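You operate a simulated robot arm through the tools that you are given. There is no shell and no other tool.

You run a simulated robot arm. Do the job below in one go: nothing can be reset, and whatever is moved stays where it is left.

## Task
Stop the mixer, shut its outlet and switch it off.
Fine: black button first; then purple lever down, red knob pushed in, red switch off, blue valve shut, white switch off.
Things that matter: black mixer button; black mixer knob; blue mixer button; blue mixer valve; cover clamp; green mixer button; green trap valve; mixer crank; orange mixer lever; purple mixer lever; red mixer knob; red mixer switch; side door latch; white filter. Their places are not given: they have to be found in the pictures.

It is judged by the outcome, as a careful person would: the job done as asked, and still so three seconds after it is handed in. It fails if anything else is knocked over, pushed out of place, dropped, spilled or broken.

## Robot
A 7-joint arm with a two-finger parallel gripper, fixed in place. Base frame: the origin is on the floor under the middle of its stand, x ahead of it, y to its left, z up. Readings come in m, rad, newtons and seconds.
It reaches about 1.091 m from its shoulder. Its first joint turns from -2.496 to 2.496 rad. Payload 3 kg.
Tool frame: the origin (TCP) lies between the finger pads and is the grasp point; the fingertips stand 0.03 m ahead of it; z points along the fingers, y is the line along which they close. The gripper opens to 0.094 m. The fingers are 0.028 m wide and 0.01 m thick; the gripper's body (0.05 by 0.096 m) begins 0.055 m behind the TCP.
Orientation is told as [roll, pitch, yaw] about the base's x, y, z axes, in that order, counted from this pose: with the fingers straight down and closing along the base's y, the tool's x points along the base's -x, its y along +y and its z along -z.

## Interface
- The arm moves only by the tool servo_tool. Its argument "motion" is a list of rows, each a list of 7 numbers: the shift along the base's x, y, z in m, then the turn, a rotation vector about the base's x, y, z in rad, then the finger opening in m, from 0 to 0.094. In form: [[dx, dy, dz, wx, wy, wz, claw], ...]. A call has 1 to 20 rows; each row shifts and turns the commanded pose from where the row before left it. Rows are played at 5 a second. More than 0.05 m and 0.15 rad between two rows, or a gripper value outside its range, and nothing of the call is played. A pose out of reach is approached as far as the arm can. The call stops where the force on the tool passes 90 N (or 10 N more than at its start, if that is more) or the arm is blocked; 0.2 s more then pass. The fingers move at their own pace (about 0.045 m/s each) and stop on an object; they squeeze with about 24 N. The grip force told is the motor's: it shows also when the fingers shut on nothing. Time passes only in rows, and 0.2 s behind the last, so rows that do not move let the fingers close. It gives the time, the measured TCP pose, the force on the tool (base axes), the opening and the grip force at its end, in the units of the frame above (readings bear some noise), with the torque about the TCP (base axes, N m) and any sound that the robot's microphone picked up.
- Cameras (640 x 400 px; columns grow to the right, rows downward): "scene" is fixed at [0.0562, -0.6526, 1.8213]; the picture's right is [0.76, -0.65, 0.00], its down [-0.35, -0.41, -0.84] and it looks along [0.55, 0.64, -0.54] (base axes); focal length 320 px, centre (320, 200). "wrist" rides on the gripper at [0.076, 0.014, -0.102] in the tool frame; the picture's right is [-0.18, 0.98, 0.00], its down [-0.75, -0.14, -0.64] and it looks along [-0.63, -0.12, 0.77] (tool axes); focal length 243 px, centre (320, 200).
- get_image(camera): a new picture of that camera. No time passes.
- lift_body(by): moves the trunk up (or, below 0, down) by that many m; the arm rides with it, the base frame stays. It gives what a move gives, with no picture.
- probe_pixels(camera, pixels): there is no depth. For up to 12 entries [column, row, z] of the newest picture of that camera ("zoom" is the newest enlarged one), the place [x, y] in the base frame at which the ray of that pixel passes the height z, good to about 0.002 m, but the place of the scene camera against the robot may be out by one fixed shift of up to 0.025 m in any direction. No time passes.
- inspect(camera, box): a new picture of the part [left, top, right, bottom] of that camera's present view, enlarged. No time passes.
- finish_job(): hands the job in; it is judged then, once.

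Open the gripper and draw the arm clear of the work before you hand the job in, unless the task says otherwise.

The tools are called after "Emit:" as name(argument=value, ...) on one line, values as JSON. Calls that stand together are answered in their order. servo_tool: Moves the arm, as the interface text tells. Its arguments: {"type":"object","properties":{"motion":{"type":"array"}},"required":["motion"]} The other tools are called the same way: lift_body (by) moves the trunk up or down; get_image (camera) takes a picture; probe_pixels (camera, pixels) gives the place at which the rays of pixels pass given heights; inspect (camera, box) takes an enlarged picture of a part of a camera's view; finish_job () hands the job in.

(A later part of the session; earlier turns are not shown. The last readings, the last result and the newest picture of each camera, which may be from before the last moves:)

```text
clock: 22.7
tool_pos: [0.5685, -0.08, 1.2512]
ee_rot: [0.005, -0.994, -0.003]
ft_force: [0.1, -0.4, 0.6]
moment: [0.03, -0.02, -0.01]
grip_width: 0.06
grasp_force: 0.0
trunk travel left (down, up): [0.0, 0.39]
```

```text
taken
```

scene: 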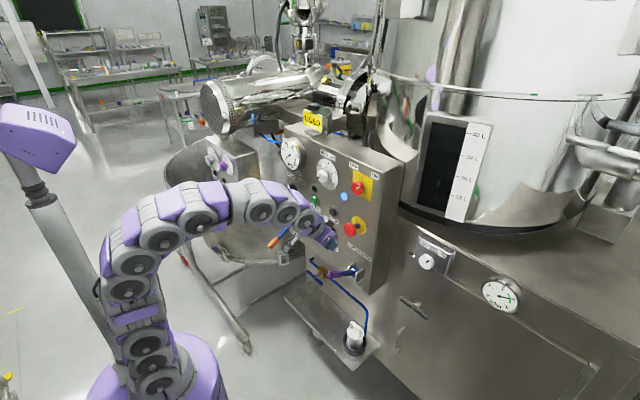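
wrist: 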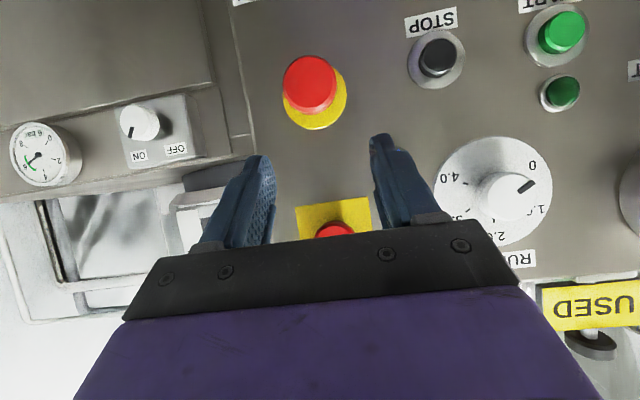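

Pointer is at +45° (ON); OFF lies at -45°, so a 90° counter-clockwise turn (seen from the front) is needed. I level the tool in front of the switch at (0.62,-0.09,1.303) with fingers open 0.07.

Emit:
servo_tool(motion=[[0.01, -0.003, 0.013, 0, -0.144, 0, 0.07], [0.01, -0.003, 0.013, 0, -0.144, 0, 0.07], [0.01, -0.003, 0.013, 0, -0.144, 0, 0.07], [0.015, -0.002, 0.013, 0, -0.144, 0, 0.07]])

Emit:
get_image(camera="wrist")

Emit:
inspect(camera="scene", box=[300, 145, 396, 205])

```text
clock: 23.7
tool_pos: [0.6136, -0.0919, 1.3016]
ee_rot: [1.962, -1.567, -1.96]
ft_force: [-0.3, 0.0, 0.8]
moment: [0.0, 0.0, 0.0]
grip_width: 0.07
grasp_force: 0.0
trunk travel left (down, up): [0.0, 0.39]
```

```text
taken
```

wrist: 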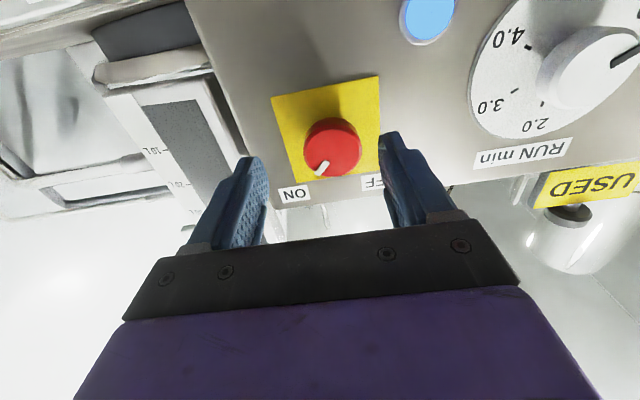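

```text
6.67 times, centred on (348, 175) of scene
```

zoom: 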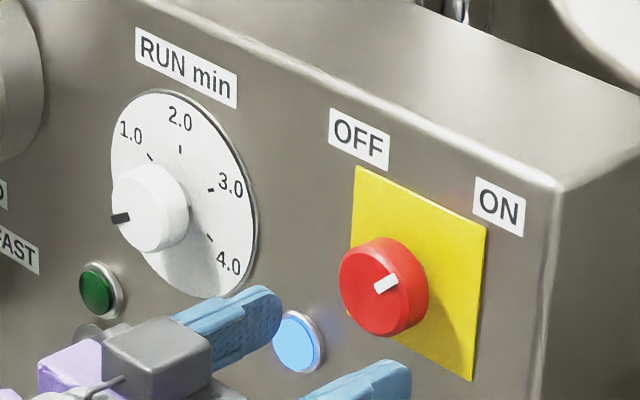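

Cap front centre works out to (0.672,-0.086,1.312), panel face at x≈0.711. I centre on it and pre-rotate the tool 45° clockwise so the turn will be symmetric about the neutral wrist angle.

Emit:
servo_tool(motion=[[0, 0.002, 0.003, 0.131, 0, 0, 0.07], [0, 0.002, 0.003, 0.131, 0, 0, 0.07], [0, 0.001, 0.003, 0.131, 0, 0, 0.07], [0, 0, 0.001, 0.131, 0, 0, 0.07], [0, 0, 0, 0.131, 0, 0, 0.07], [0, 0, 0, 0.131, 0, 0, 0.07]])

Emit:
get_image(camera="wrist")

Emit:
inspect(camera="scene", box=[300, 145, 396, 205])

```text
clock: 25.1
tool_pos: [0.615, -0.0873, 1.314]
ee_rot: [1.573, -0.782, -1.573]
ft_force: [0.5, -0.7, -0.1]
moment: [-0.02, -0.03, 0.01]
grip_width: 0.0701
grasp_force: 0.0
trunk travel left (down, up): [0.0, 0.39]
```

```text
taken
```

wrist: 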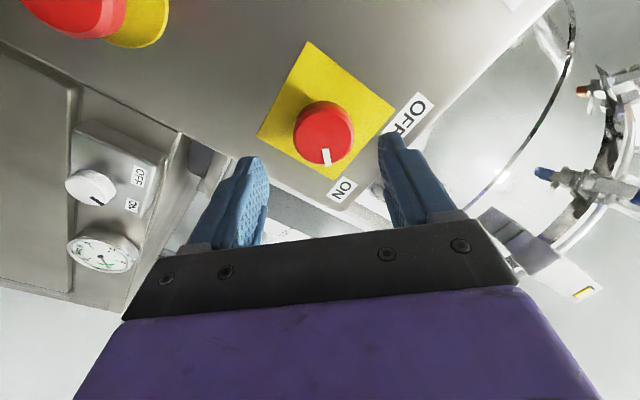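

```text
6.67 times, centred on (348, 175) of scene
```

zoom: 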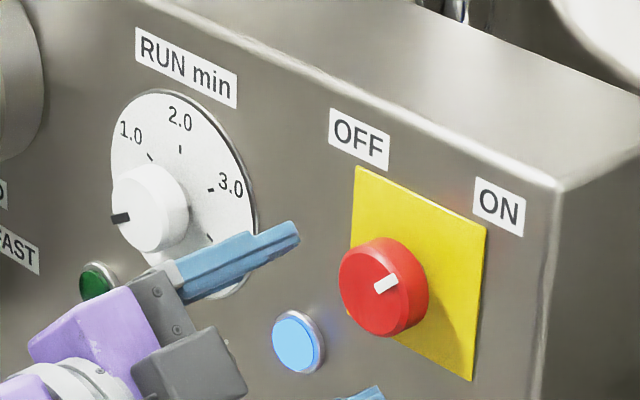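

I zoom in on the cap to check centring: for perfect alignment its front centre should be at about (320,139).

Emit:
inspect(camera="wrist", box=[240, 60, 400, 160])

```text
4.00 times, centred on (320, 110) of wrist
```

zoom: 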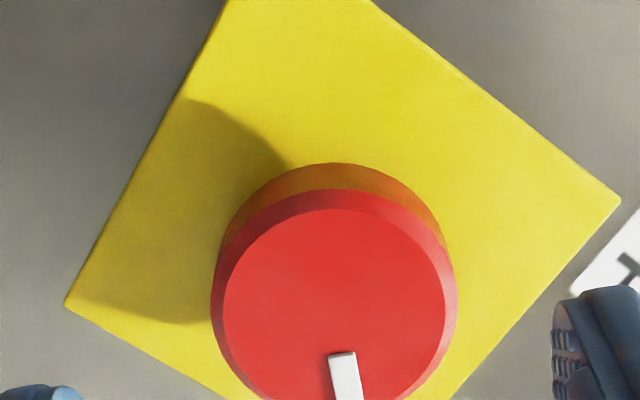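

I look at the whole cap face to get its centre more exactly.

Emit:
inspect(camera="wrist", box=[260, 90, 388, 170])

```text
5.00 times, centred on (324, 130) of wrist
```

zoom: 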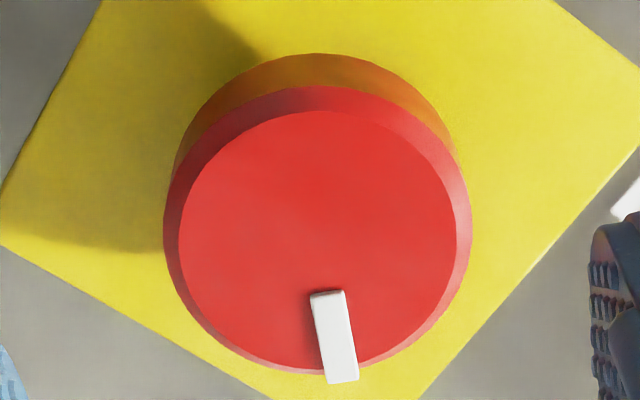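

Cap centre is about 3 mm to +y of the tool axis; I correct and advance so the tips straddle the cap (tip x≈0.697).

Emit:
servo_tool(motion=[[0.01, 0.003, 0.001, 0, 0, 0, 0.07], [0.015, 0, 0, 0, 0, 0, 0.07], [0.015, 0, 0, 0, 0, 0, 0.07], [0.012, 0, 0, 0, 0, 0, 0.07]])

Emit:
get_image(camera="wrist")

Emit:
inspect(camera="scene", box=[300, 145, 396, 205])

```text
clock: 26.1
tool_pos: [0.666, -0.0871, 1.3131]
ee_rot: [1.575, -0.782, -1.573]
ft_force: [0.5, -0.2, -0.5]
moment: [0.04, 0.01, 0.0]
grip_width: 0.0701
grasp_force: 0.1
trunk travel left (down, up): [0.0, 0.39]
```

```text
taken
```

wrist: 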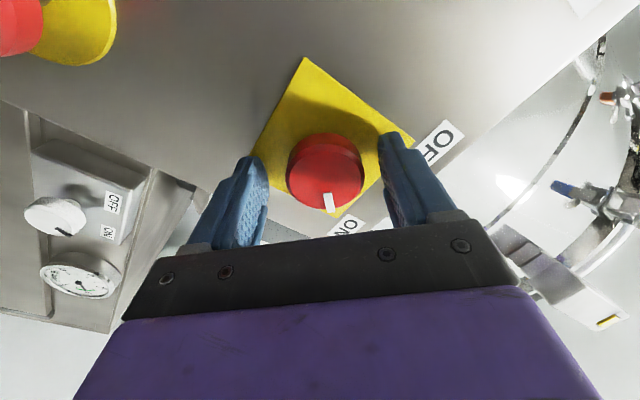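

```text
6.67 times, centred on (348, 175) of scene
```

zoom: 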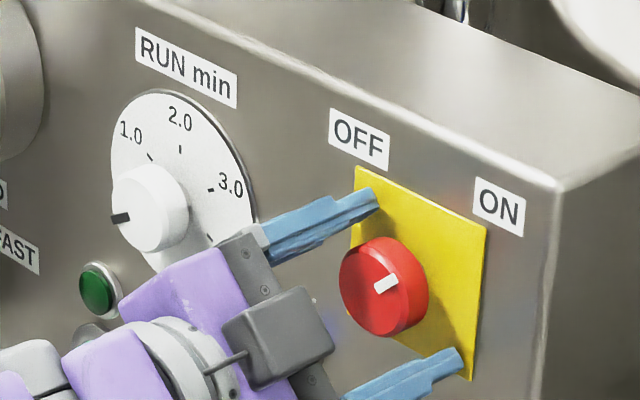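

The fingers straddle the cap at the diagonal. I close them on it.

Emit:
servo_tool(motion=[[0, 0, 0, 0, 0, 0, 0.04], [0, 0, 0, 0, 0, 0, 0.03], [0, 0, 0, 0, 0, 0, 0.02], [0, 0, 0, 0, 0, 0, 0.02]])

Emit:
inspect(camera="wrist", box=[220, 80, 420, 205])

```text
clock: 27.1
tool_pos: [0.6641, -0.0829, 1.3133]
ee_rot: [1.576, -0.785, -1.574]
ft_force: [4.1, 5.6, 8.0]
moment: [0.0, -0.36, -0.24]
grip_width: 0.0438
grasp_force: 44.7
trunk travel left (down, up): [0.0, 0.39]
```

```text
3.20 times, centred on (320, 142) of wrist
```

zoom: 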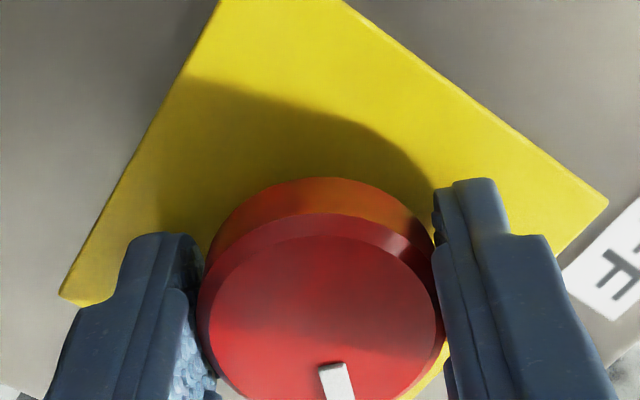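

Gripped at 0.0438 m. I now turn counter-clockwise (about -x), first half.

Emit:
servo_tool(motion=[[0, 0.001, 0.001, -0.131, 0, 0, 0.02], [0, 0, 0, -0.131, 0, 0, 0.02], [0, 0, 0, -0.131, 0, 0, 0.02], [0, 0, 0, -0.131, 0, 0, 0.02], [0, 0, 0, -0.131, 0, 0, 0.02], [0, 0, 0, -0.131, 0, 0, 0.02]])

Emit:
inspect(camera="wrist", box=[220, 80, 420, 205])

Emit:
inspect(camera="scene", box=[300, 145, 396, 205])

```text
clock: 28.5
tool_pos: [0.6646, -0.0855, 1.3131]
ee_rot: [1.077, -1.568, -1.076]
ft_force: [-17.8, -6.2, -19.5]
moment: [-0.01, 0.79, -0.26]
grip_width: 0.0433
grasp_force: 44.3
trunk travel left (down, up): [0.0, 0.39]
```

```text
3.20 times, centred on (320, 142) of wrist
```

zoom: 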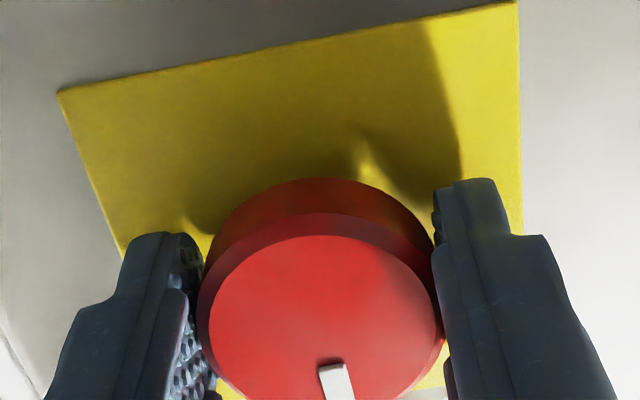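

```text
6.67 times, centred on (348, 175) of scene
```

zoom: 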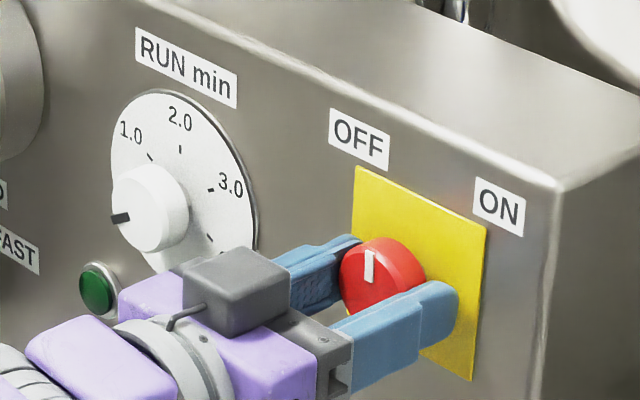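

The pointer has turned with the fingers and is now vertical. I continue the other 45°, easing the small side load.

Emit:
servo_tool(motion=[[-0.001, 0, -0.001, -0.131, 0, 0, 0.02], [0, 0, 0, -0.131, 0, 0, 0.02], [0, 0, 0, -0.131, 0, 0, 0.02], [0, 0, 0, -0.131, 0, 0, 0.02], [0, 0, 0, -0.131, 0, 0, 0.02], [0, 0, 0, -0.131, 0, 0, 0.02]])

Emit:
inspect(camera="scene", box=[300, 145, 396, 205])

Emit:
get_image(camera="wrist")

```text
clock: 29.9
tool_pos: [0.6643, -0.0864, 1.313]
ee_rot: [-1.571, -0.789, 1.571]
ft_force: [7.8, -15.3, 7.9]
moment: [0.85, 0.16, -0.49]
grip_width: 0.0438
grasp_force: 44.8
trunk travel left (down, up): [0.0, 0.39]
```

```text
6.67 times, centred on (348, 175) of scene
```

zoom: 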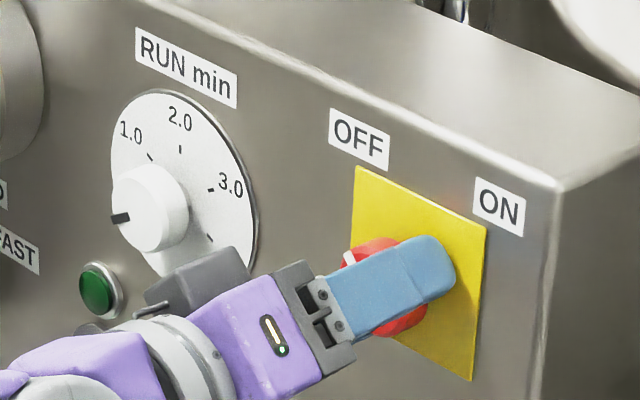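

```text
taken
```

wrist: 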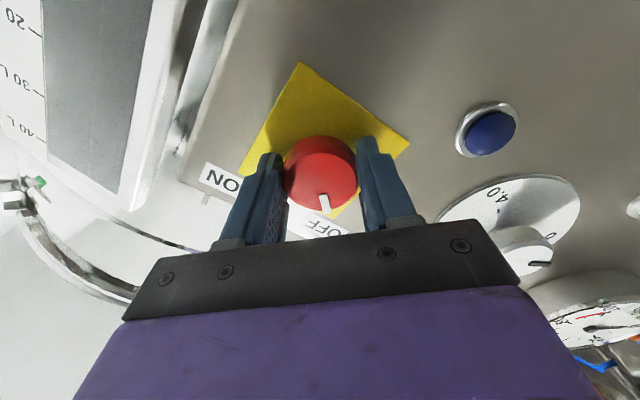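

The blue power lamp has gone dark and the pointer is at OFF. I open the fingers and back straight off.

Emit:
servo_tool(motion=[[0, 0, 0, 0, 0, 0, 0.07], [0, 0, 0, 0, 0, 0, 0.07], [-0.02, 0, 0, 0, 0, 0, 0.07], [-0.02, 0, 0, 0, 0, 0, 0.07], [-0.02, 0, 0, 0, 0, 0, 0.07]])

Emit:
get_image(camera="wrist")

Emit:
inspect(camera="scene", box=[300, 145, 396, 205])

```text
clock: 31.1
tool_pos: [0.6038, -0.0796, 1.3149]
ee_rot: [-1.57, -0.783, 1.573]
ft_force: [-0.5, 0.4, -0.1]
moment: [-0.01, 0.0, -0.03]
grip_width: 0.07
grasp_force: 0.1
trunk travel left (down, up): [0.0, 0.39]
```

```text
taken
```

wrist: 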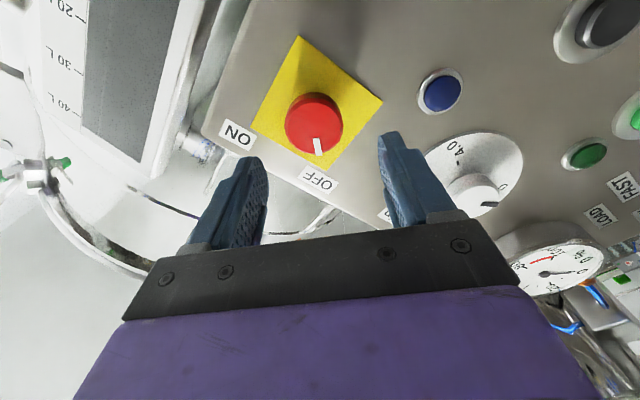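

```text
6.67 times, centred on (348, 175) of scene
```

zoom: 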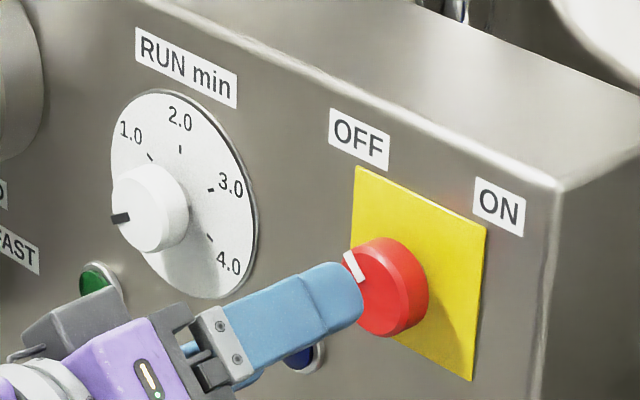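

The red switch is at OFF with the lamp out. For the blue valve (estimated near (0.72,0.18,0.69), below the panel) I first un-roll the tool, back away and move to y≈0.10 at this height.

Emit:
servo_tool(motion=[[-0.015, 0, 0, 0.131, 0, 0, 0.04], [-0.015, 0.02, 0, 0.131, 0, 0, 0.04], [-0.015, 0.04, 0, 0.131, 0, 0, 0.04], [-0.015, 0.04, 0, 0.131, 0, 0, 0.04], [-0.01, 0.04, 0, 0.131, 0, 0, 0.04], [-0.005, 0.04, 0, 0.131, 0, 0, 0.04]])

```text
clock: 32.5
tool_pos: [0.5311, 0.1054, 1.2998]
ee_rot: [1.076, -1.505, -1.063]
ft_force: [-0.4, -0.3, -0.6]
moment: [0.02, 0.0, 0.01]
grip_width: 0.0399
grasp_force: 0.1
trunk travel left (down, up): [0.0, 0.39]
```

At (0.531,0.105,1.30). I now pitch the fingers down while descending in front of the panel.

Emit:
servo_tool(motion=[[0, 0, -0.02, 0, 0.145, 0, 0.04], [0, 0, -0.02, 0, 0.145, 0, 0.04], [0, 0, -0.025, 0, 0.145, 0, 0.04], [0, 0, -0.03, 0, 0.145, 0, 0.04], [0, 0, -0.03, 0, 0.145, 0, 0.04], [0, 0, -0.03, 0, 0.145, 0, 0.04], [0, 0, -0.03, 0, 0.145, 0, 0.04]])

Emit:
get_image(camera="wrist")

Emit:
get_image(camera="scene")

```text
clock: 34.1
tool_pos: [0.5301, 0.0955, 1.1275]
ee_rot: [0.004, -0.554, -0.001]
ft_force: [-0.3, 0.7, -0.2]
moment: [0.01, 0.01, -0.01]
grip_width: 0.0401
grasp_force: 0.2
trunk travel left (down, up): [0.0, 0.39]
```

```text
taken
```

wrist: 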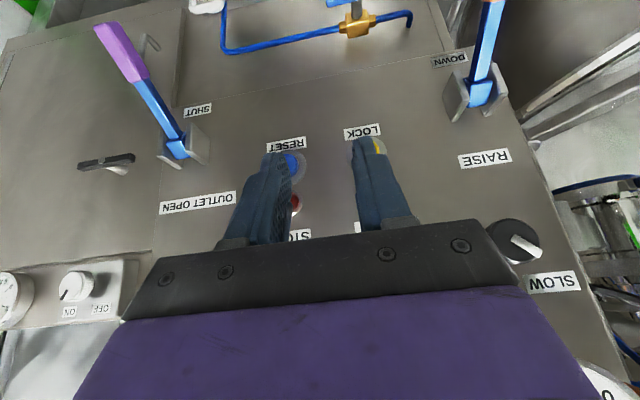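

```text
taken
```

scene: 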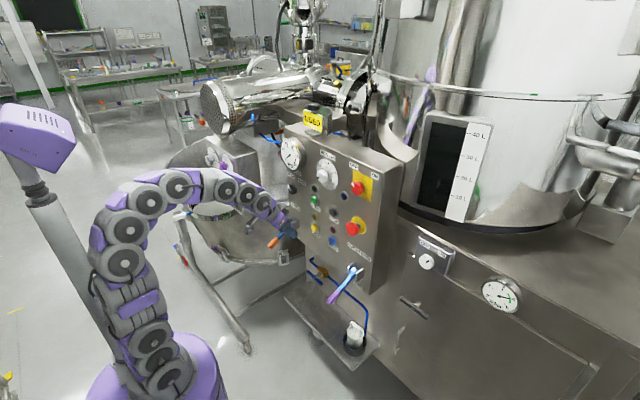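

Clear of the orange lever (485,60) on the right and purple lever on the left. I pitch down a bit more and descend to z≈0.87 to view the valve.

Emit:
servo_tool(motion=[[0, 0, -0.04, 0, 0.14, 0, 0.04], [0, 0, -0.045, 0, 0.14, 0, 0.04], [0, 0, -0.045, 0, 0, 0, 0.04], [0, 0, -0.045, 0, 0, 0, 0.04], [0, 0, -0.045, 0, 0, 0, 0.04], [0, 0, -0.04, 0, 0, 0, 0.04]])

Emit:
get_image(camera="wrist")

Emit:
get_image(camera="scene")

```text
clock: 35.5
tool_pos: [0.5287, 0.0983, 0.8654]
ee_rot: [0.002, -0.277, -0.005]
ft_force: [-0.2, 0.1, 1.0]
moment: [0.0, 0.01, -0.02]
grip_width: 0.04
grasp_force: 0.0
trunk travel left (down, up): [0.0, 0.39]
```

```text
taken
```

wrist: 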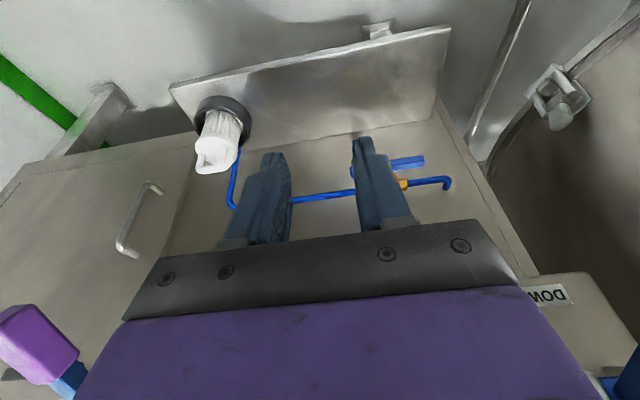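

```text
taken
```

scene: 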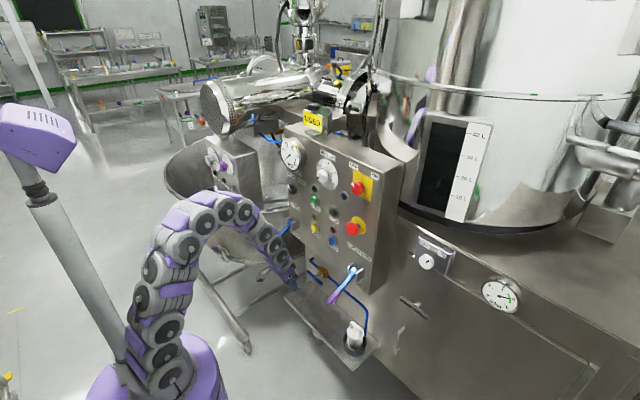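

The right finger hides the valve at about (390,170). I close the fingers (no motion) so it can be seen.

Emit:
servo_tool(motion=[[0, 0, 0, 0, 0, 0, 0.0], [0, 0, 0, 0, 0, 0, 0.0], [0, 0, 0, 0, 0, 0, 0.0]])

Emit:
inspect(camera="wrist", box=[200, 50, 520, 250])

Emit:
inspect(camera="scene", box=[270, 240, 398, 320])

```text
clock: 36.3
tool_pos: [0.5289, 0.0984, 0.8659]
ee_rot: [-0.001, -0.277, 0.0]
ft_force: [0.1, 0.6, -0.3]
moment: [-0.03, 0.0, -0.02]
grip_width: 0.0
grasp_force: 24.0
trunk travel left (down, up): [0.0, 0.39]
```

```text
2.00 times, centred on (360, 150) of wrist
```

zoom: 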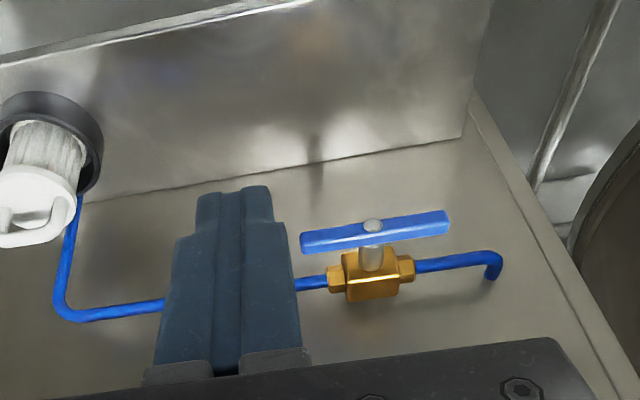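

```text
5.00 times, centred on (334, 280) of scene
```

zoom: 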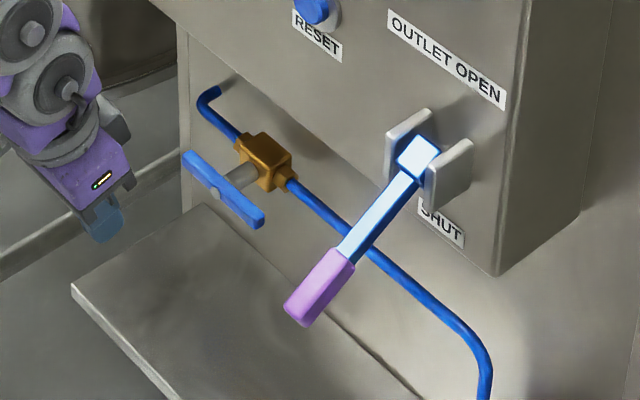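

The handle screw is at zoom (372,226), bar ends (302,242) and (449,220), brass body (372,278). I probe these rays.

Emit:
probe_pixels(camera="wrist", pixels=[[386, 163, 0.68], [386, 163, 0.72], [351, 170, 0.68], [351, 170, 0.72], [424.5, 160, 0.68], [424.5, 160, 0.72], [386, 189, 0.68], [386, 189, 0.72], [351, 130, 0.5], [351, 130, 0.6]])

```text
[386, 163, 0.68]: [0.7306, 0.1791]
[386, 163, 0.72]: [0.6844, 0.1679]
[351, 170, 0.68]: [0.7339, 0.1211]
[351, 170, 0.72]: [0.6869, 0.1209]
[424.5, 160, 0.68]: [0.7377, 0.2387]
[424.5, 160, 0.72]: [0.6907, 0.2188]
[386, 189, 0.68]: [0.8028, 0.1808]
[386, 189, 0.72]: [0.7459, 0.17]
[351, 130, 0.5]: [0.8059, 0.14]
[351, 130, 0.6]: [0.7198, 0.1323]
```

Handle centre triangulates to about (0.733,0.180,0.677), bar 0.118 m long lying along y; shelf top is near z≈0.5. I descend below the panel edge at x≈0.53 and then move forward to x≈0.64, y≈0.146, still fingers-down.

Emit:
servo_tool(motion=[[0, 0, -0.042, 0, 0, 0, 0.0], [0, 0, -0.042, 0, 0, 0, 0.0], [0, 0, -0.042, 0, 0, 0, 0.0], [0, 0, -0.042, 0, 0, 0, 0.0], [0.0275, 0.012, 0, 0, 0, 0, 0.0], [0.0275, 0.012, 0, 0, 0, 0, 0.0]])

Emit:
get_image(camera="wrist")

Emit:
get_image(camera="scene")

```text
clock: 37.7
tool_pos: [0.5835, 0.1205, 0.7005]
ee_rot: [0.002, -0.277, -0.002]
ft_force: [-0.7, -0.9, 1.0]
moment: [0.01, 0.01, -0.01]
grip_width: 0.0
grasp_force: 23.6
trunk travel left (down, up): [0.0, 0.39]
```

```text
taken
```

wrist: 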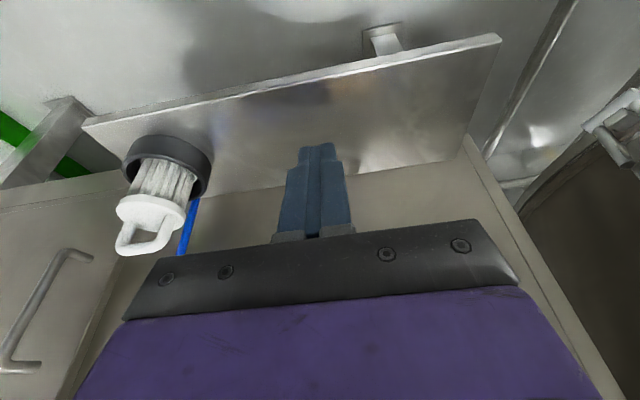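

```text
taken
```

scene: 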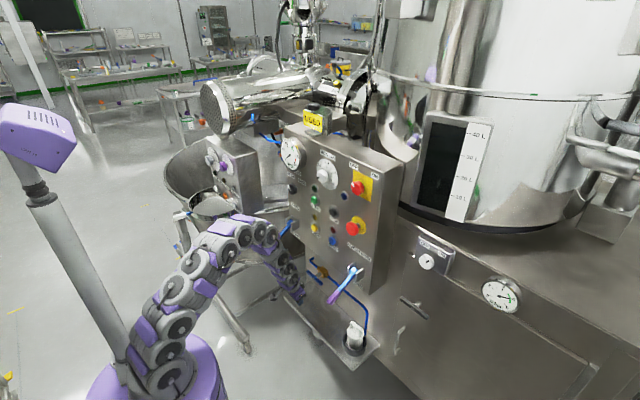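

All clear; the shelf is well below. I move the remaining 5.5 cm forward and start pitching the tool up to horizontal, checking on the way.

Emit:
servo_tool(motion=[[0.0275, 0.012, 0, 0, 0, 0, 0.0], [0.0275, 0.012, 0, 0, -0.05, 0, 0.0], [0, 0.003, -0.002, 0, -0.145, 0, 0.0], [0, 0.003, -0.002, 0, -0.145, 0, 0.0], [0, 0.003, -0.002, 0, -0.145, 0, 0.0], [0, 0.003, -0.002, 0, -0.145, 0, 0.0]])

Emit:
get_image(camera="wrist")

Emit:
get_image(camera="scene")

```text
clock: 39.1
tool_pos: [0.6402, 0.1571, 0.692]
ee_rot: [0.001, -0.908, 0.0]
ft_force: [0.2, 0.6, 0.2]
moment: [0.03, 0.02, 0.0]
grip_width: 0.0002
grasp_force: 23.6
trunk travel left (down, up): [0.0, 0.39]
```

```text
taken
```

wrist: 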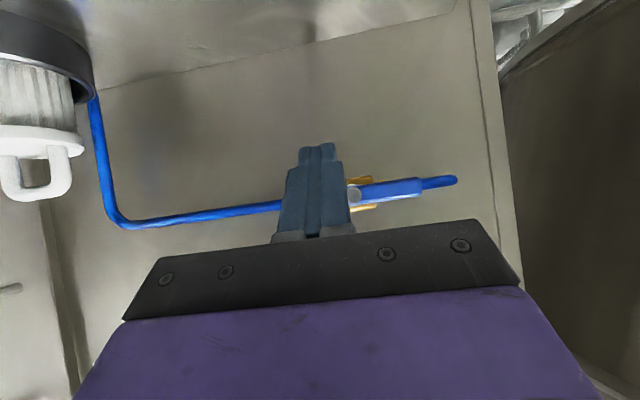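

```text
taken
```

scene: 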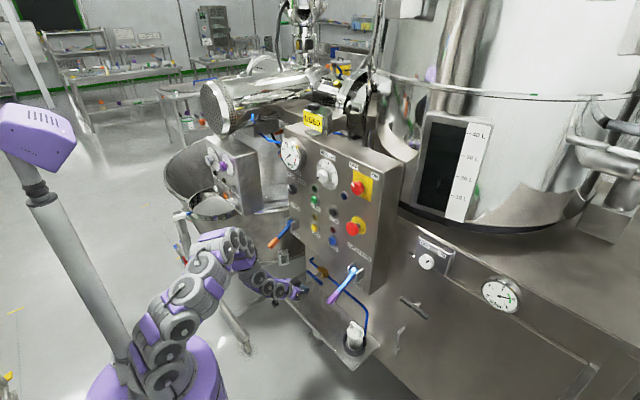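

Combining this view with the previous one gives the handle screw at (0.708, 0.1745, 0.700). I finish levelling the tool on that axis, opening to 0.05.

Emit:
servo_tool(motion=[[0, 0.0035, 0.0015, 0, -0.1326, 0, 0.03], [0, 0.0035, 0.0015, 0, -0.1326, 0, 0.05], [0, 0.0035, 0.0015, 0, -0.1326, 0, 0.05], [0, 0.0035, 0.0015, 0, -0.1326, 0, 0.05], [0, 0.0035, 0.002, 0, -0.1326, 0, 0.05]])

Emit:
get_image(camera="wrist")

Emit:
inspect(camera="scene", box=[270, 240, 398, 320])

```text
clock: 40.3
tool_pos: [0.6388, 0.1754, 0.7003]
ee_rot: [2.764, -1.571, -2.762]
ft_force: [0.0, -0.1, 0.2]
moment: [0.01, 0.0, -0.01]
grip_width: 0.0502
grasp_force: 0.1
trunk travel left (down, up): [0.0, 0.39]
```

```text
taken
```

wrist: 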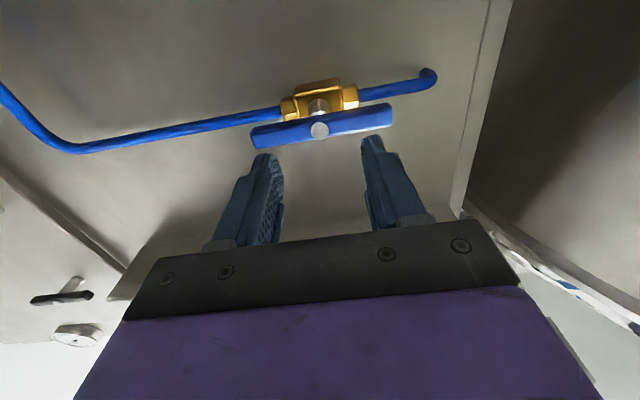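

```text
5.00 times, centred on (334, 280) of scene
```

zoom: 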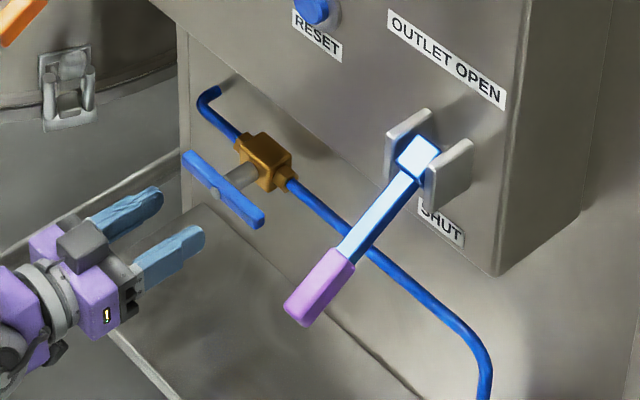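

Nicely centred: screw at (319,129), as expected. I zoom to judge the bar and stem thickness.

Emit:
inspect(camera="wrist", box=[240, 70, 400, 170])

```text
4.00 times, centred on (320, 120) of wrist
```

zoom: 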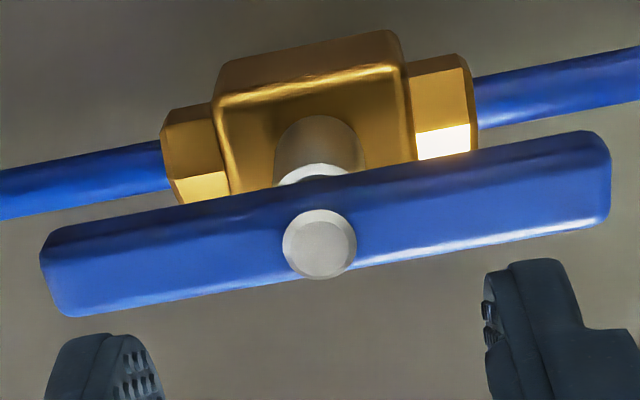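

The stem (≈16 mm) is thicker than the bar, so I'll grip the bar 3 cm off the stem (on its -y half) and swing it around the stem axis. I roll the tool -90° so the fingers close vertically, moving to y≈0.1445.

Emit:
servo_tool(motion=[[0, -0.003, 0, -0.1428, 0, 0, 0.05], [0, -0.003, 0, -0.1428, 0, 0, 0.05], [0, -0.003, 0, -0.1428, 0, 0, 0.05], [0, -0.003, 0, -0.1428, 0, 0, 0.05], [0, -0.003, 0, -0.1428, 0, 0, 0.05], [0, -0.003, 0, -0.1428, 0, 0, 0.05], [0, -0.003, 0, -0.1428, 0, 0, 0.05], [0, -0.003, 0, -0.1428, 0, 0, 0.05], [0, -0.003, 0, -0.1428, 0, 0, 0.05], [0, -0.003, 0, -0.1428, 0, 0, 0.05], [0, -0.001, 0, -0.1428, 0, 0, 0.05]])

Emit:
get_image(camera="wrist")

Emit:
inspect(camera="scene", box=[270, 240, 398, 320])

```text
clock: 42.7
tool_pos: [0.6388, 0.1432, 0.7001]
ee_rot: [-1.567, 0.0, 1.571]
ft_force: [0.4, 0.2, -0.4]
moment: [-0.02, 0.02, -0.01]
grip_width: 0.05
grasp_force: 0.0
trunk travel left (down, up): [0.0, 0.39]
```

```text
taken
```

wrist: 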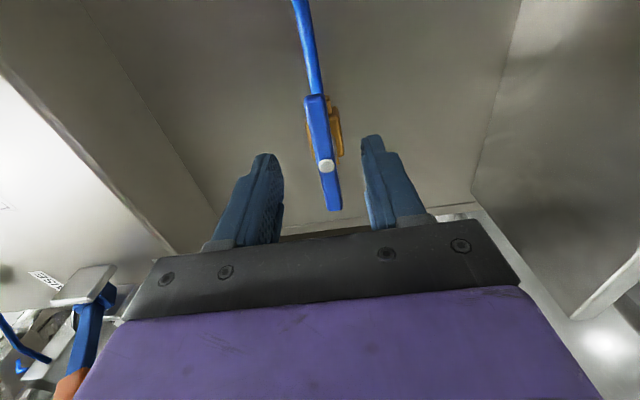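

```text
5.00 times, centred on (334, 280) of scene
```

zoom: 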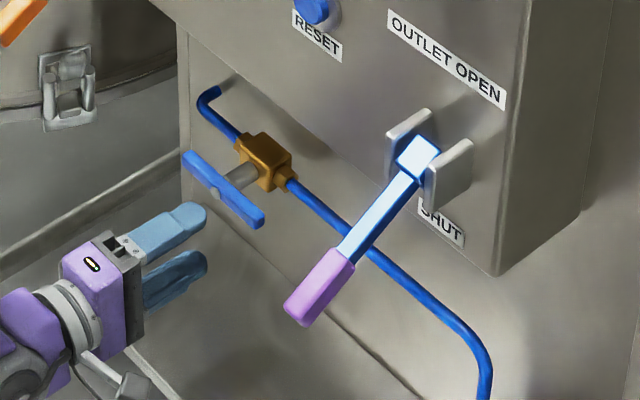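

The bar lies midway between the open fingers (bar at (319,127) on the tool axis). I advance so the tips pass just behind the bar (tip x≈0.733).

Emit:
servo_tool(motion=[[0.02, 0, 0, 0, 0, 0, 0.05], [0.02, 0, 0, 0, 0, 0, 0.05], [0.015, 0, 0, 0, 0, 0, 0.05], [0.01, 0, 0, 0, 0, 0, 0.05]])

Emit:
get_image(camera="wrist")

Emit:
inspect(camera="scene", box=[270, 240, 398, 320])

```text
clock: 43.7
tool_pos: [0.7049, 0.1417, 0.6995]
ee_rot: [-1.567, 0.0, 1.572]
ft_force: [-0.1, -0.8, 0.7]
moment: [0.04, -0.01, -0.01]
grip_width: 0.0502
grasp_force: 0.0
trunk travel left (down, up): [0.0, 0.39]
```

```text
taken
```

wrist: 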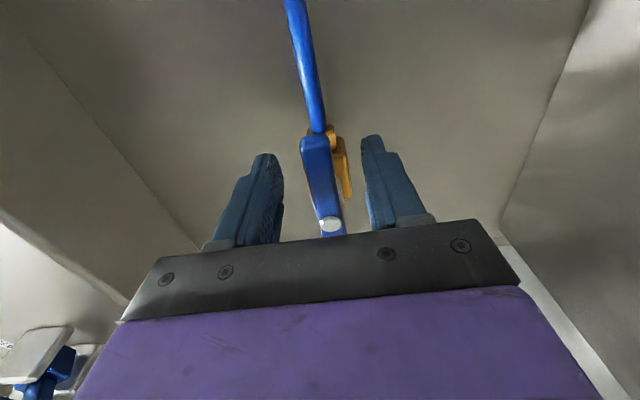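

```text
5.00 times, centred on (334, 280) of scene
```

zoom: 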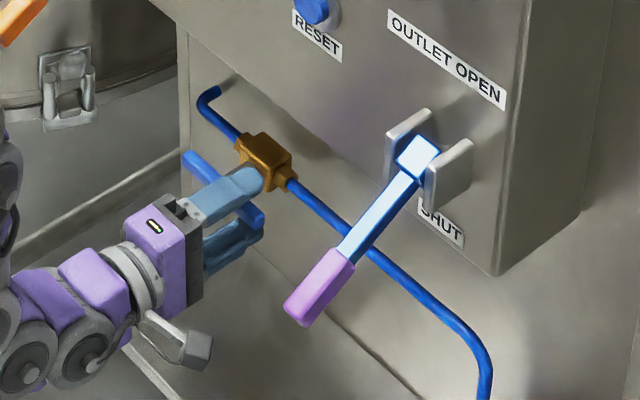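

The fingers straddle the bar, above and below. I close them on it.

Emit:
servo_tool(motion=[[0, 0, 0, 0, 0, 0, 0.02], [0, 0, 0, 0, 0, 0, 0.0], [0, 0, 0, 0, 0, 0, 0.0], [0, 0, 0, 0, 0, 0, 0.0]])

Emit:
get_image(camera="wrist")

```text
clock: 44.7
tool_pos: [0.7052, 0.1424, 0.7006]
ee_rot: [-1.567, 0.001, 1.571]
ft_force: [-0.6, -1.0, -6.4]
moment: [-0.17, -0.18, 0.2]
grip_width: 0.016
grasp_force: 45.2
trunk travel left (down, up): [0.0, 0.39]
```

```text
taken
```

wrist: 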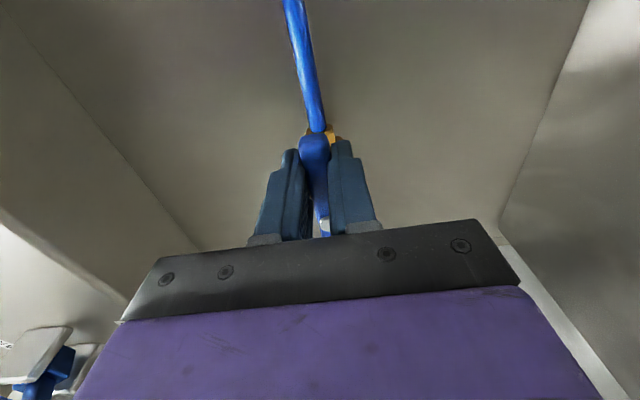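

Gripped at 16 mm. I try turning clockwise (closing) by 15° first, following the arc around the stem, and watch the force.

Emit:
servo_tool(motion=[[0, 0.0003, -0.0042, 0.131, 0, 0, 0.0], [0, 0.0008, -0.0041, 0.131, 0, 0, 0.0]])

Emit:
get_image(camera="wrist")

Emit:
inspect(camera="scene", box=[290, 250, 354, 290])

```text
clock: 45.3
tool_pos: [0.7037, 0.1437, 0.6919]
ee_rot: [-1.566, -0.265, 1.571]
ft_force: [-0.2, -1.2, -8.6]
moment: [-0.3, -0.13, 0.08]
grip_width: 0.0158
grasp_force: 45.5
trunk travel left (down, up): [0.0, 0.39]
```

```text
taken
```

wrist: 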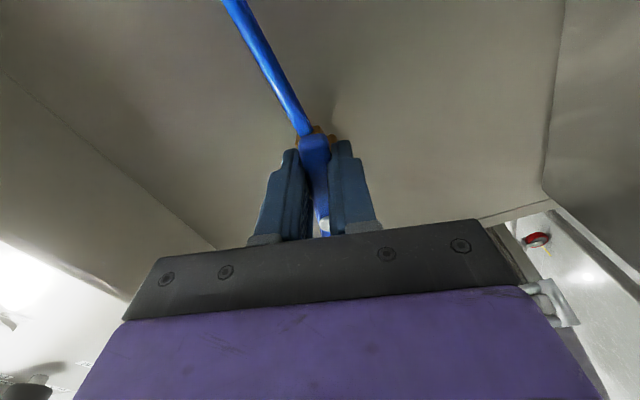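

```text
10.00 times, centred on (322, 270) of scene
```

zoom: 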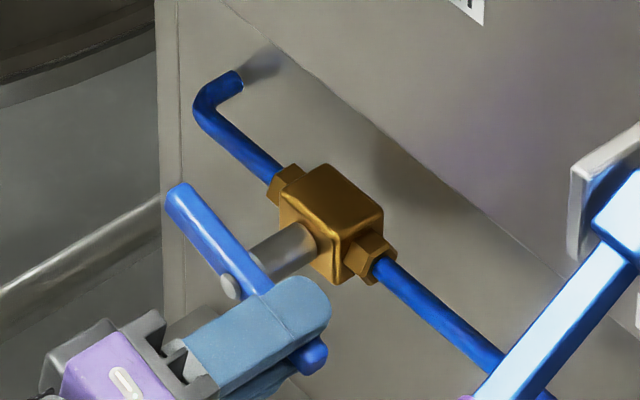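

The bar turns freely clockwise with the fingers. I continue to 60° along the arc.

Emit:
servo_tool(motion=[[0, 0.00135, -0.00397, 0.131, 0, 0, 0.0], [0, 0.00186, -0.00376, 0.131, 0, 0, 0.0], [0, 0.00233, -0.00348, 0.131, 0, 0, 0.0], [0, 0.00276, -0.00315, 0.131, 0, 0, 0.0], [0, 0.00315, -0.00276, 0.131, 0, 0, 0.0], [0, 0.00349, -0.00233, 0.131, 0, 0, 0.0]])

Emit:
inspect(camera="scene", box=[290, 250, 354, 290])

Emit:
get_image(camera="wrist")

```text
clock: 46.7
tool_pos: [0.7048, 0.1581, 0.6717]
ee_rot: [-1.567, -1.05, 1.568]
ft_force: [1.8, -7.2, -5.4]
moment: [0.06, 1.12, -0.79]
grip_width: 0.0156
grasp_force: 45.1
trunk travel left (down, up): [0.0, 0.39]
```

```text
10.00 times, centred on (322, 270) of scene
```

zoom: 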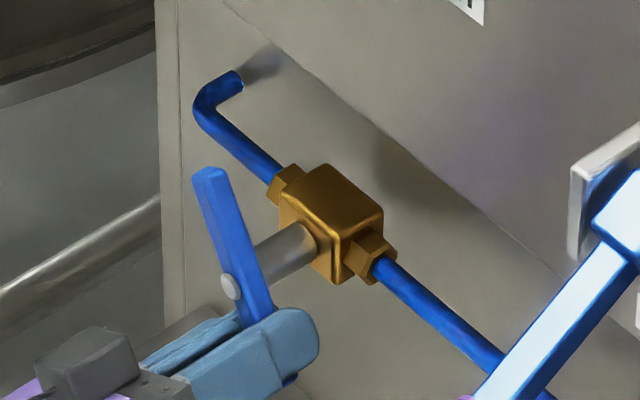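

```text
taken
```

wrist: 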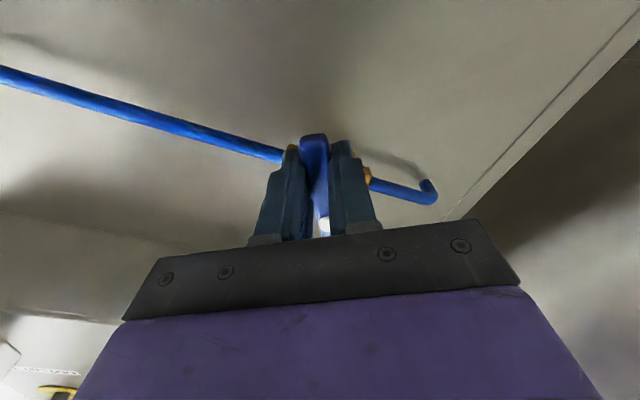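

The bar is following at ~60° with small forces. I finish the remaining 30° to vertical.

Emit:
servo_tool(motion=[[0, 0.00376, -0.00185, 0.131, 0, 0, 0.0], [0, 0.00397, -0.00134, 0.131, 0, 0, 0.0], [0, 0.00411, -0.00081, 0.131, 0, 0, 0.0], [0, 0.00418, -0.00027, 0.131, 0, 0, 0.0]])

Emit:
inspect(camera="scene", box=[290, 250, 354, 290])

Emit:
get_image(camera="wrist")

```text
clock: 47.7
tool_pos: [0.7043, 0.1752, 0.668]
ee_rot: [1.444, -1.564, -1.442]
ft_force: [-11.6, -14.7, -3.2]
moment: [-0.84, 0.77, -0.29]
grip_width: 0.0156
grasp_force: 44.7
trunk travel left (down, up): [0.0, 0.39]
```

```text
10.00 times, centred on (322, 270) of scene
```

zoom: 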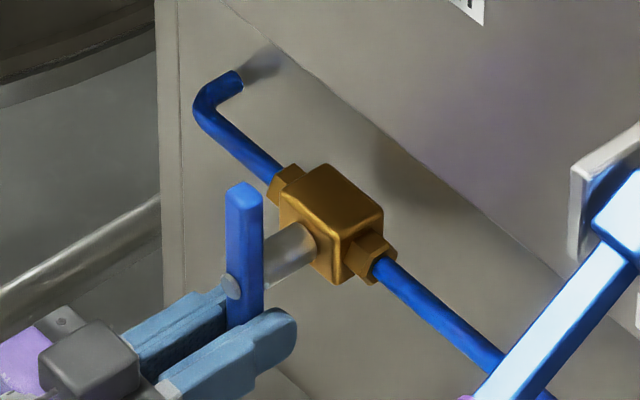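

```text
taken
```

wrist: 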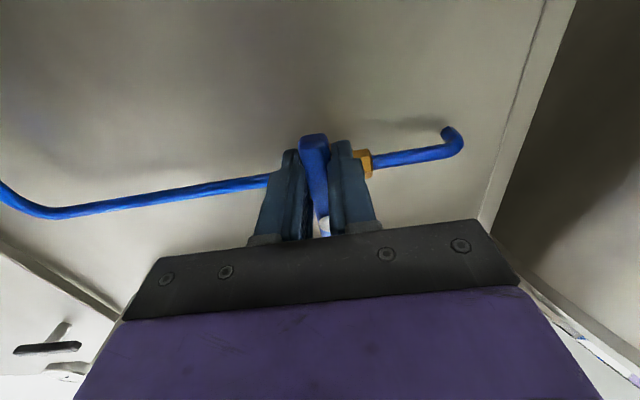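

The bar is vertical, across the pipe, and resistance has risen (end stop). I nudge 3° further to seat it, then check.

Emit:
servo_tool(motion=[[0, 0.0016, 0, 0.05, 0, 0, 0.0], [0, 0, 0, 0, 0, 0, 0.0]])

Emit:
inspect(camera="scene", box=[290, 250, 354, 290])

```text
clock: 48.3
tool_pos: [0.7043, 0.1742, 0.6681]
ee_rot: [1.557, -1.514, -1.558]
ft_force: [-18.1, -22.3, -3.0]
moment: [-1.4, -0.33, -0.3]
grip_width: 0.0172
grasp_force: 45.0
trunk travel left (down, up): [0.0, 0.39]
```

```text
10.00 times, centred on (322, 270) of scene
```

zoom: 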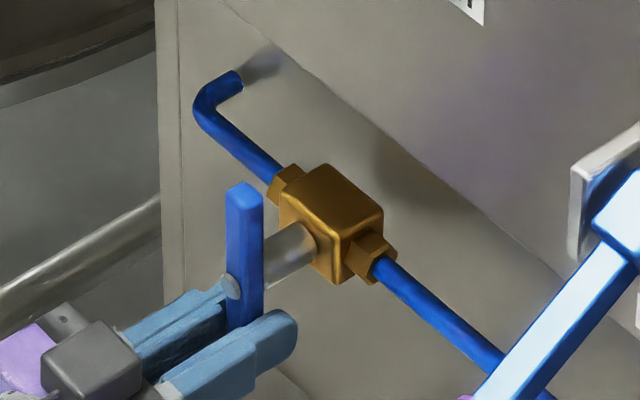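

The bar did not move further (fingers slid around it), so the valve is at its shut stop. I undo the nudge, open the fingers and withdraw straight back.

Emit:
servo_tool(motion=[[0, -0.0016, 0, -0.05, 0, 0, 0.02], [0, 0, 0, 0, 0, 0, 0.045], [0, 0, 0, 0, 0, 0, 0.05], [-0.02, 0, 0, 0, 0, 0, 0.05], [-0.025, 0, 0, 0, 0, 0, 0.05], [-0.02, 0, 0, 0, 0, 0, 0.05]])

Emit:
get_image(camera="wrist")

Emit:
get_image(camera="scene")

```text
clock: 49.7
tool_pos: [0.6399, 0.1742, 0.6686]
ee_rot: [1.158, -1.567, -1.157]
ft_force: [0.6, -0.1, 0.6]
moment: [-0.01, 0.0, 0.0]
grip_width: 0.05
grasp_force: 0.0
trunk travel left (down, up): [0.0, 0.39]
```

```text
taken
```

wrist: 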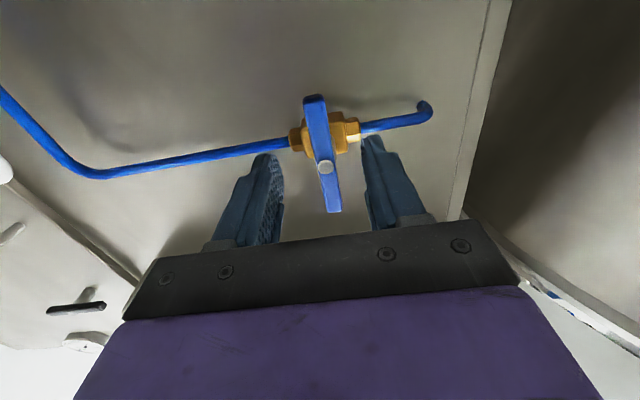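

```text
taken
```

scene: 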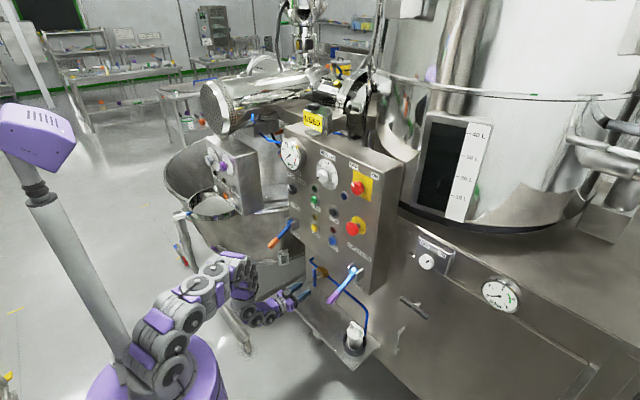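

The handle now stands across the pipe: shut. I retrace the path: pitch the fingers down, back out to x≈0.53, y≈0.1.

Emit:
servo_tool(motion=[[0, -0.0035, 0.005, 0, 0.1326, 0, 0.03], [0, -0.0035, 0.005, 0, 0.1326, 0, 0.0], [0, -0.0035, 0.005, 0, 0.1326, 0, 0.0], [0, -0.0035, 0.005, 0, 0.1326, 0, 0.0], [0, -0.0035, 0.005, 0, 0.1326, 0, 0.0], [0, -0.003, 0.001, 0, 0.145, 0, 0.0], [0, -0.003, 0.001, 0, 0.145, 0, 0.0], [0, -0.003, 0.001, 0, 0.145, 0, 0.0], [0, -0.003, 0.001, 0, 0.145, 0, 0.0], [-0.0275, -0.012, 0, 0, 0.05, 0, 0.0], [-0.0275, -0.012, 0, 0, 0, 0, 0.0], [-0.0275, -0.012, 0, 0, 0, 0, 0.0], [-0.0275, -0.012, 0, 0, 0, 0, 0.0]])

Emit:
get_image(camera="scene")

```text
clock: 52.5
tool_pos: [0.5277, 0.0987, 0.6971]
ee_rot: [0.005, -0.422, -0.006]
ft_force: [1.2, -0.5, 0.7]
moment: [-0.01, 0.01, -0.04]
grip_width: 0.0
grasp_force: 23.0
out of reach, approached as far as the arm can: row 9
trunk travel left (down, up): [0.0, 0.39]
```

```text
taken
```

scene: 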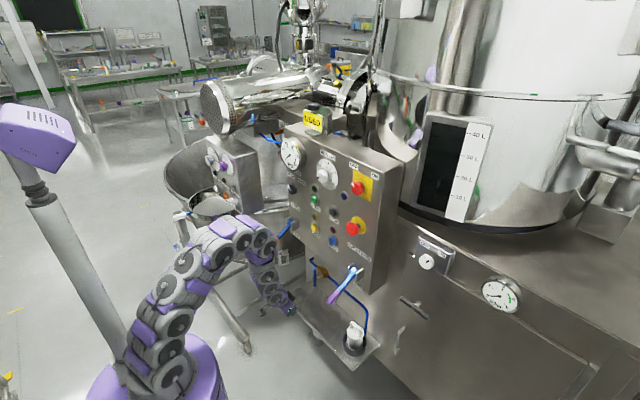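

I raise the tool to z≈1.1 in front of the panel.

Emit:
servo_tool(motion=[[0, 0, 0.045, 0, 0, 0, 0.0], [0, 0, 0.045, 0, 0, 0, 0.0], [0, 0, 0.045, 0, 0, 0, 0.0], [0, 0, 0.045, 0, 0, 0, 0.0], [0, 0, 0.045, 0, 0, 0, 0.0], [0, 0, 0.045, 0, 0, 0, 0.0], [0, 0, 0.045, 0, 0, 0, 0.0], [0, 0, 0.045, 0, 0, 0, 0.0], [0, 0, 0.045, 0, 0, 0, 0.0], [0, 0, 0.045, 0, 0, 0, 0.0]])

```text
clock: 54.7
tool_pos: [0.5297, 0.1017, 1.1496]
ee_rot: [0.004, -0.421, -0.005]
ft_force: [0.9, 0.0, 0.6]
moment: [0.03, -0.01, -0.02]
grip_width: 0.0001
grasp_force: 23.9
trunk travel left (down, up): [0.0, 0.39]
```

At (0.53,0.10,1.15). I sweep right to y≈-0.31 in free space before the panel while tilting the tool up for a view of the white switch.

Emit:
servo_tool(motion=[[0, -0.041, 0, 0, -0.05, 0, 0.0], [0, -0.041, 0, 0, -0.05, 0, 0.0], [0, -0.041, 0, 0, -0.05, 0, 0.0], [0, -0.041, 0, 0, -0.05, 0, 0.0], [0, -0.041, 0, 0, -0.05, 0, 0.0], [0, -0.041, 0, 0, -0.05, 0, 0.0], [0, -0.041, 0, 0, -0.05, 0, 0.0], [0, -0.041, 0, 0, -0.05, 0, 0.0], [0, -0.041, 0, 0, -0.05, 0, 0.0], [0, -0.041, 0, 0, -0.05, 0, 0.0]])

Emit:
get_image(camera="wrist")

Emit:
get_image(camera="scene")

```text
clock: 56.9
tool_pos: [0.5335, -0.3189, 1.147]
ee_rot: [0.012, -0.921, -0.01]
ft_force: [-0.3, 0.0, -0.7]
moment: [-0.02, 0.01, -0.03]
grip_width: 0.0
grasp_force: 24.3
trunk travel left (down, up): [0.0, 0.39]
```

```text
taken
```

wrist: 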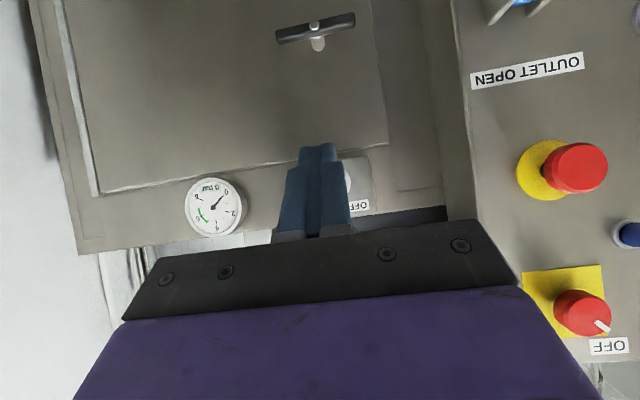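

```text
taken
```

scene: 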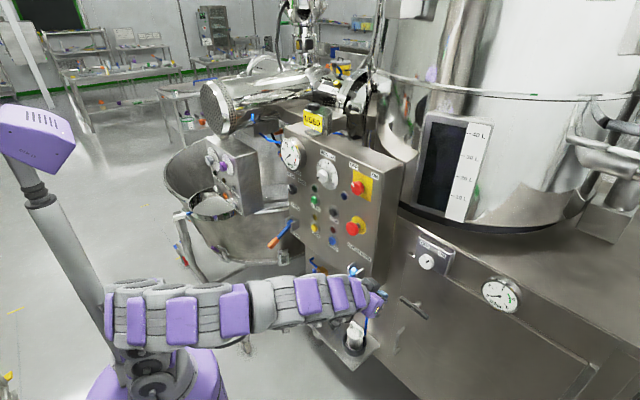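

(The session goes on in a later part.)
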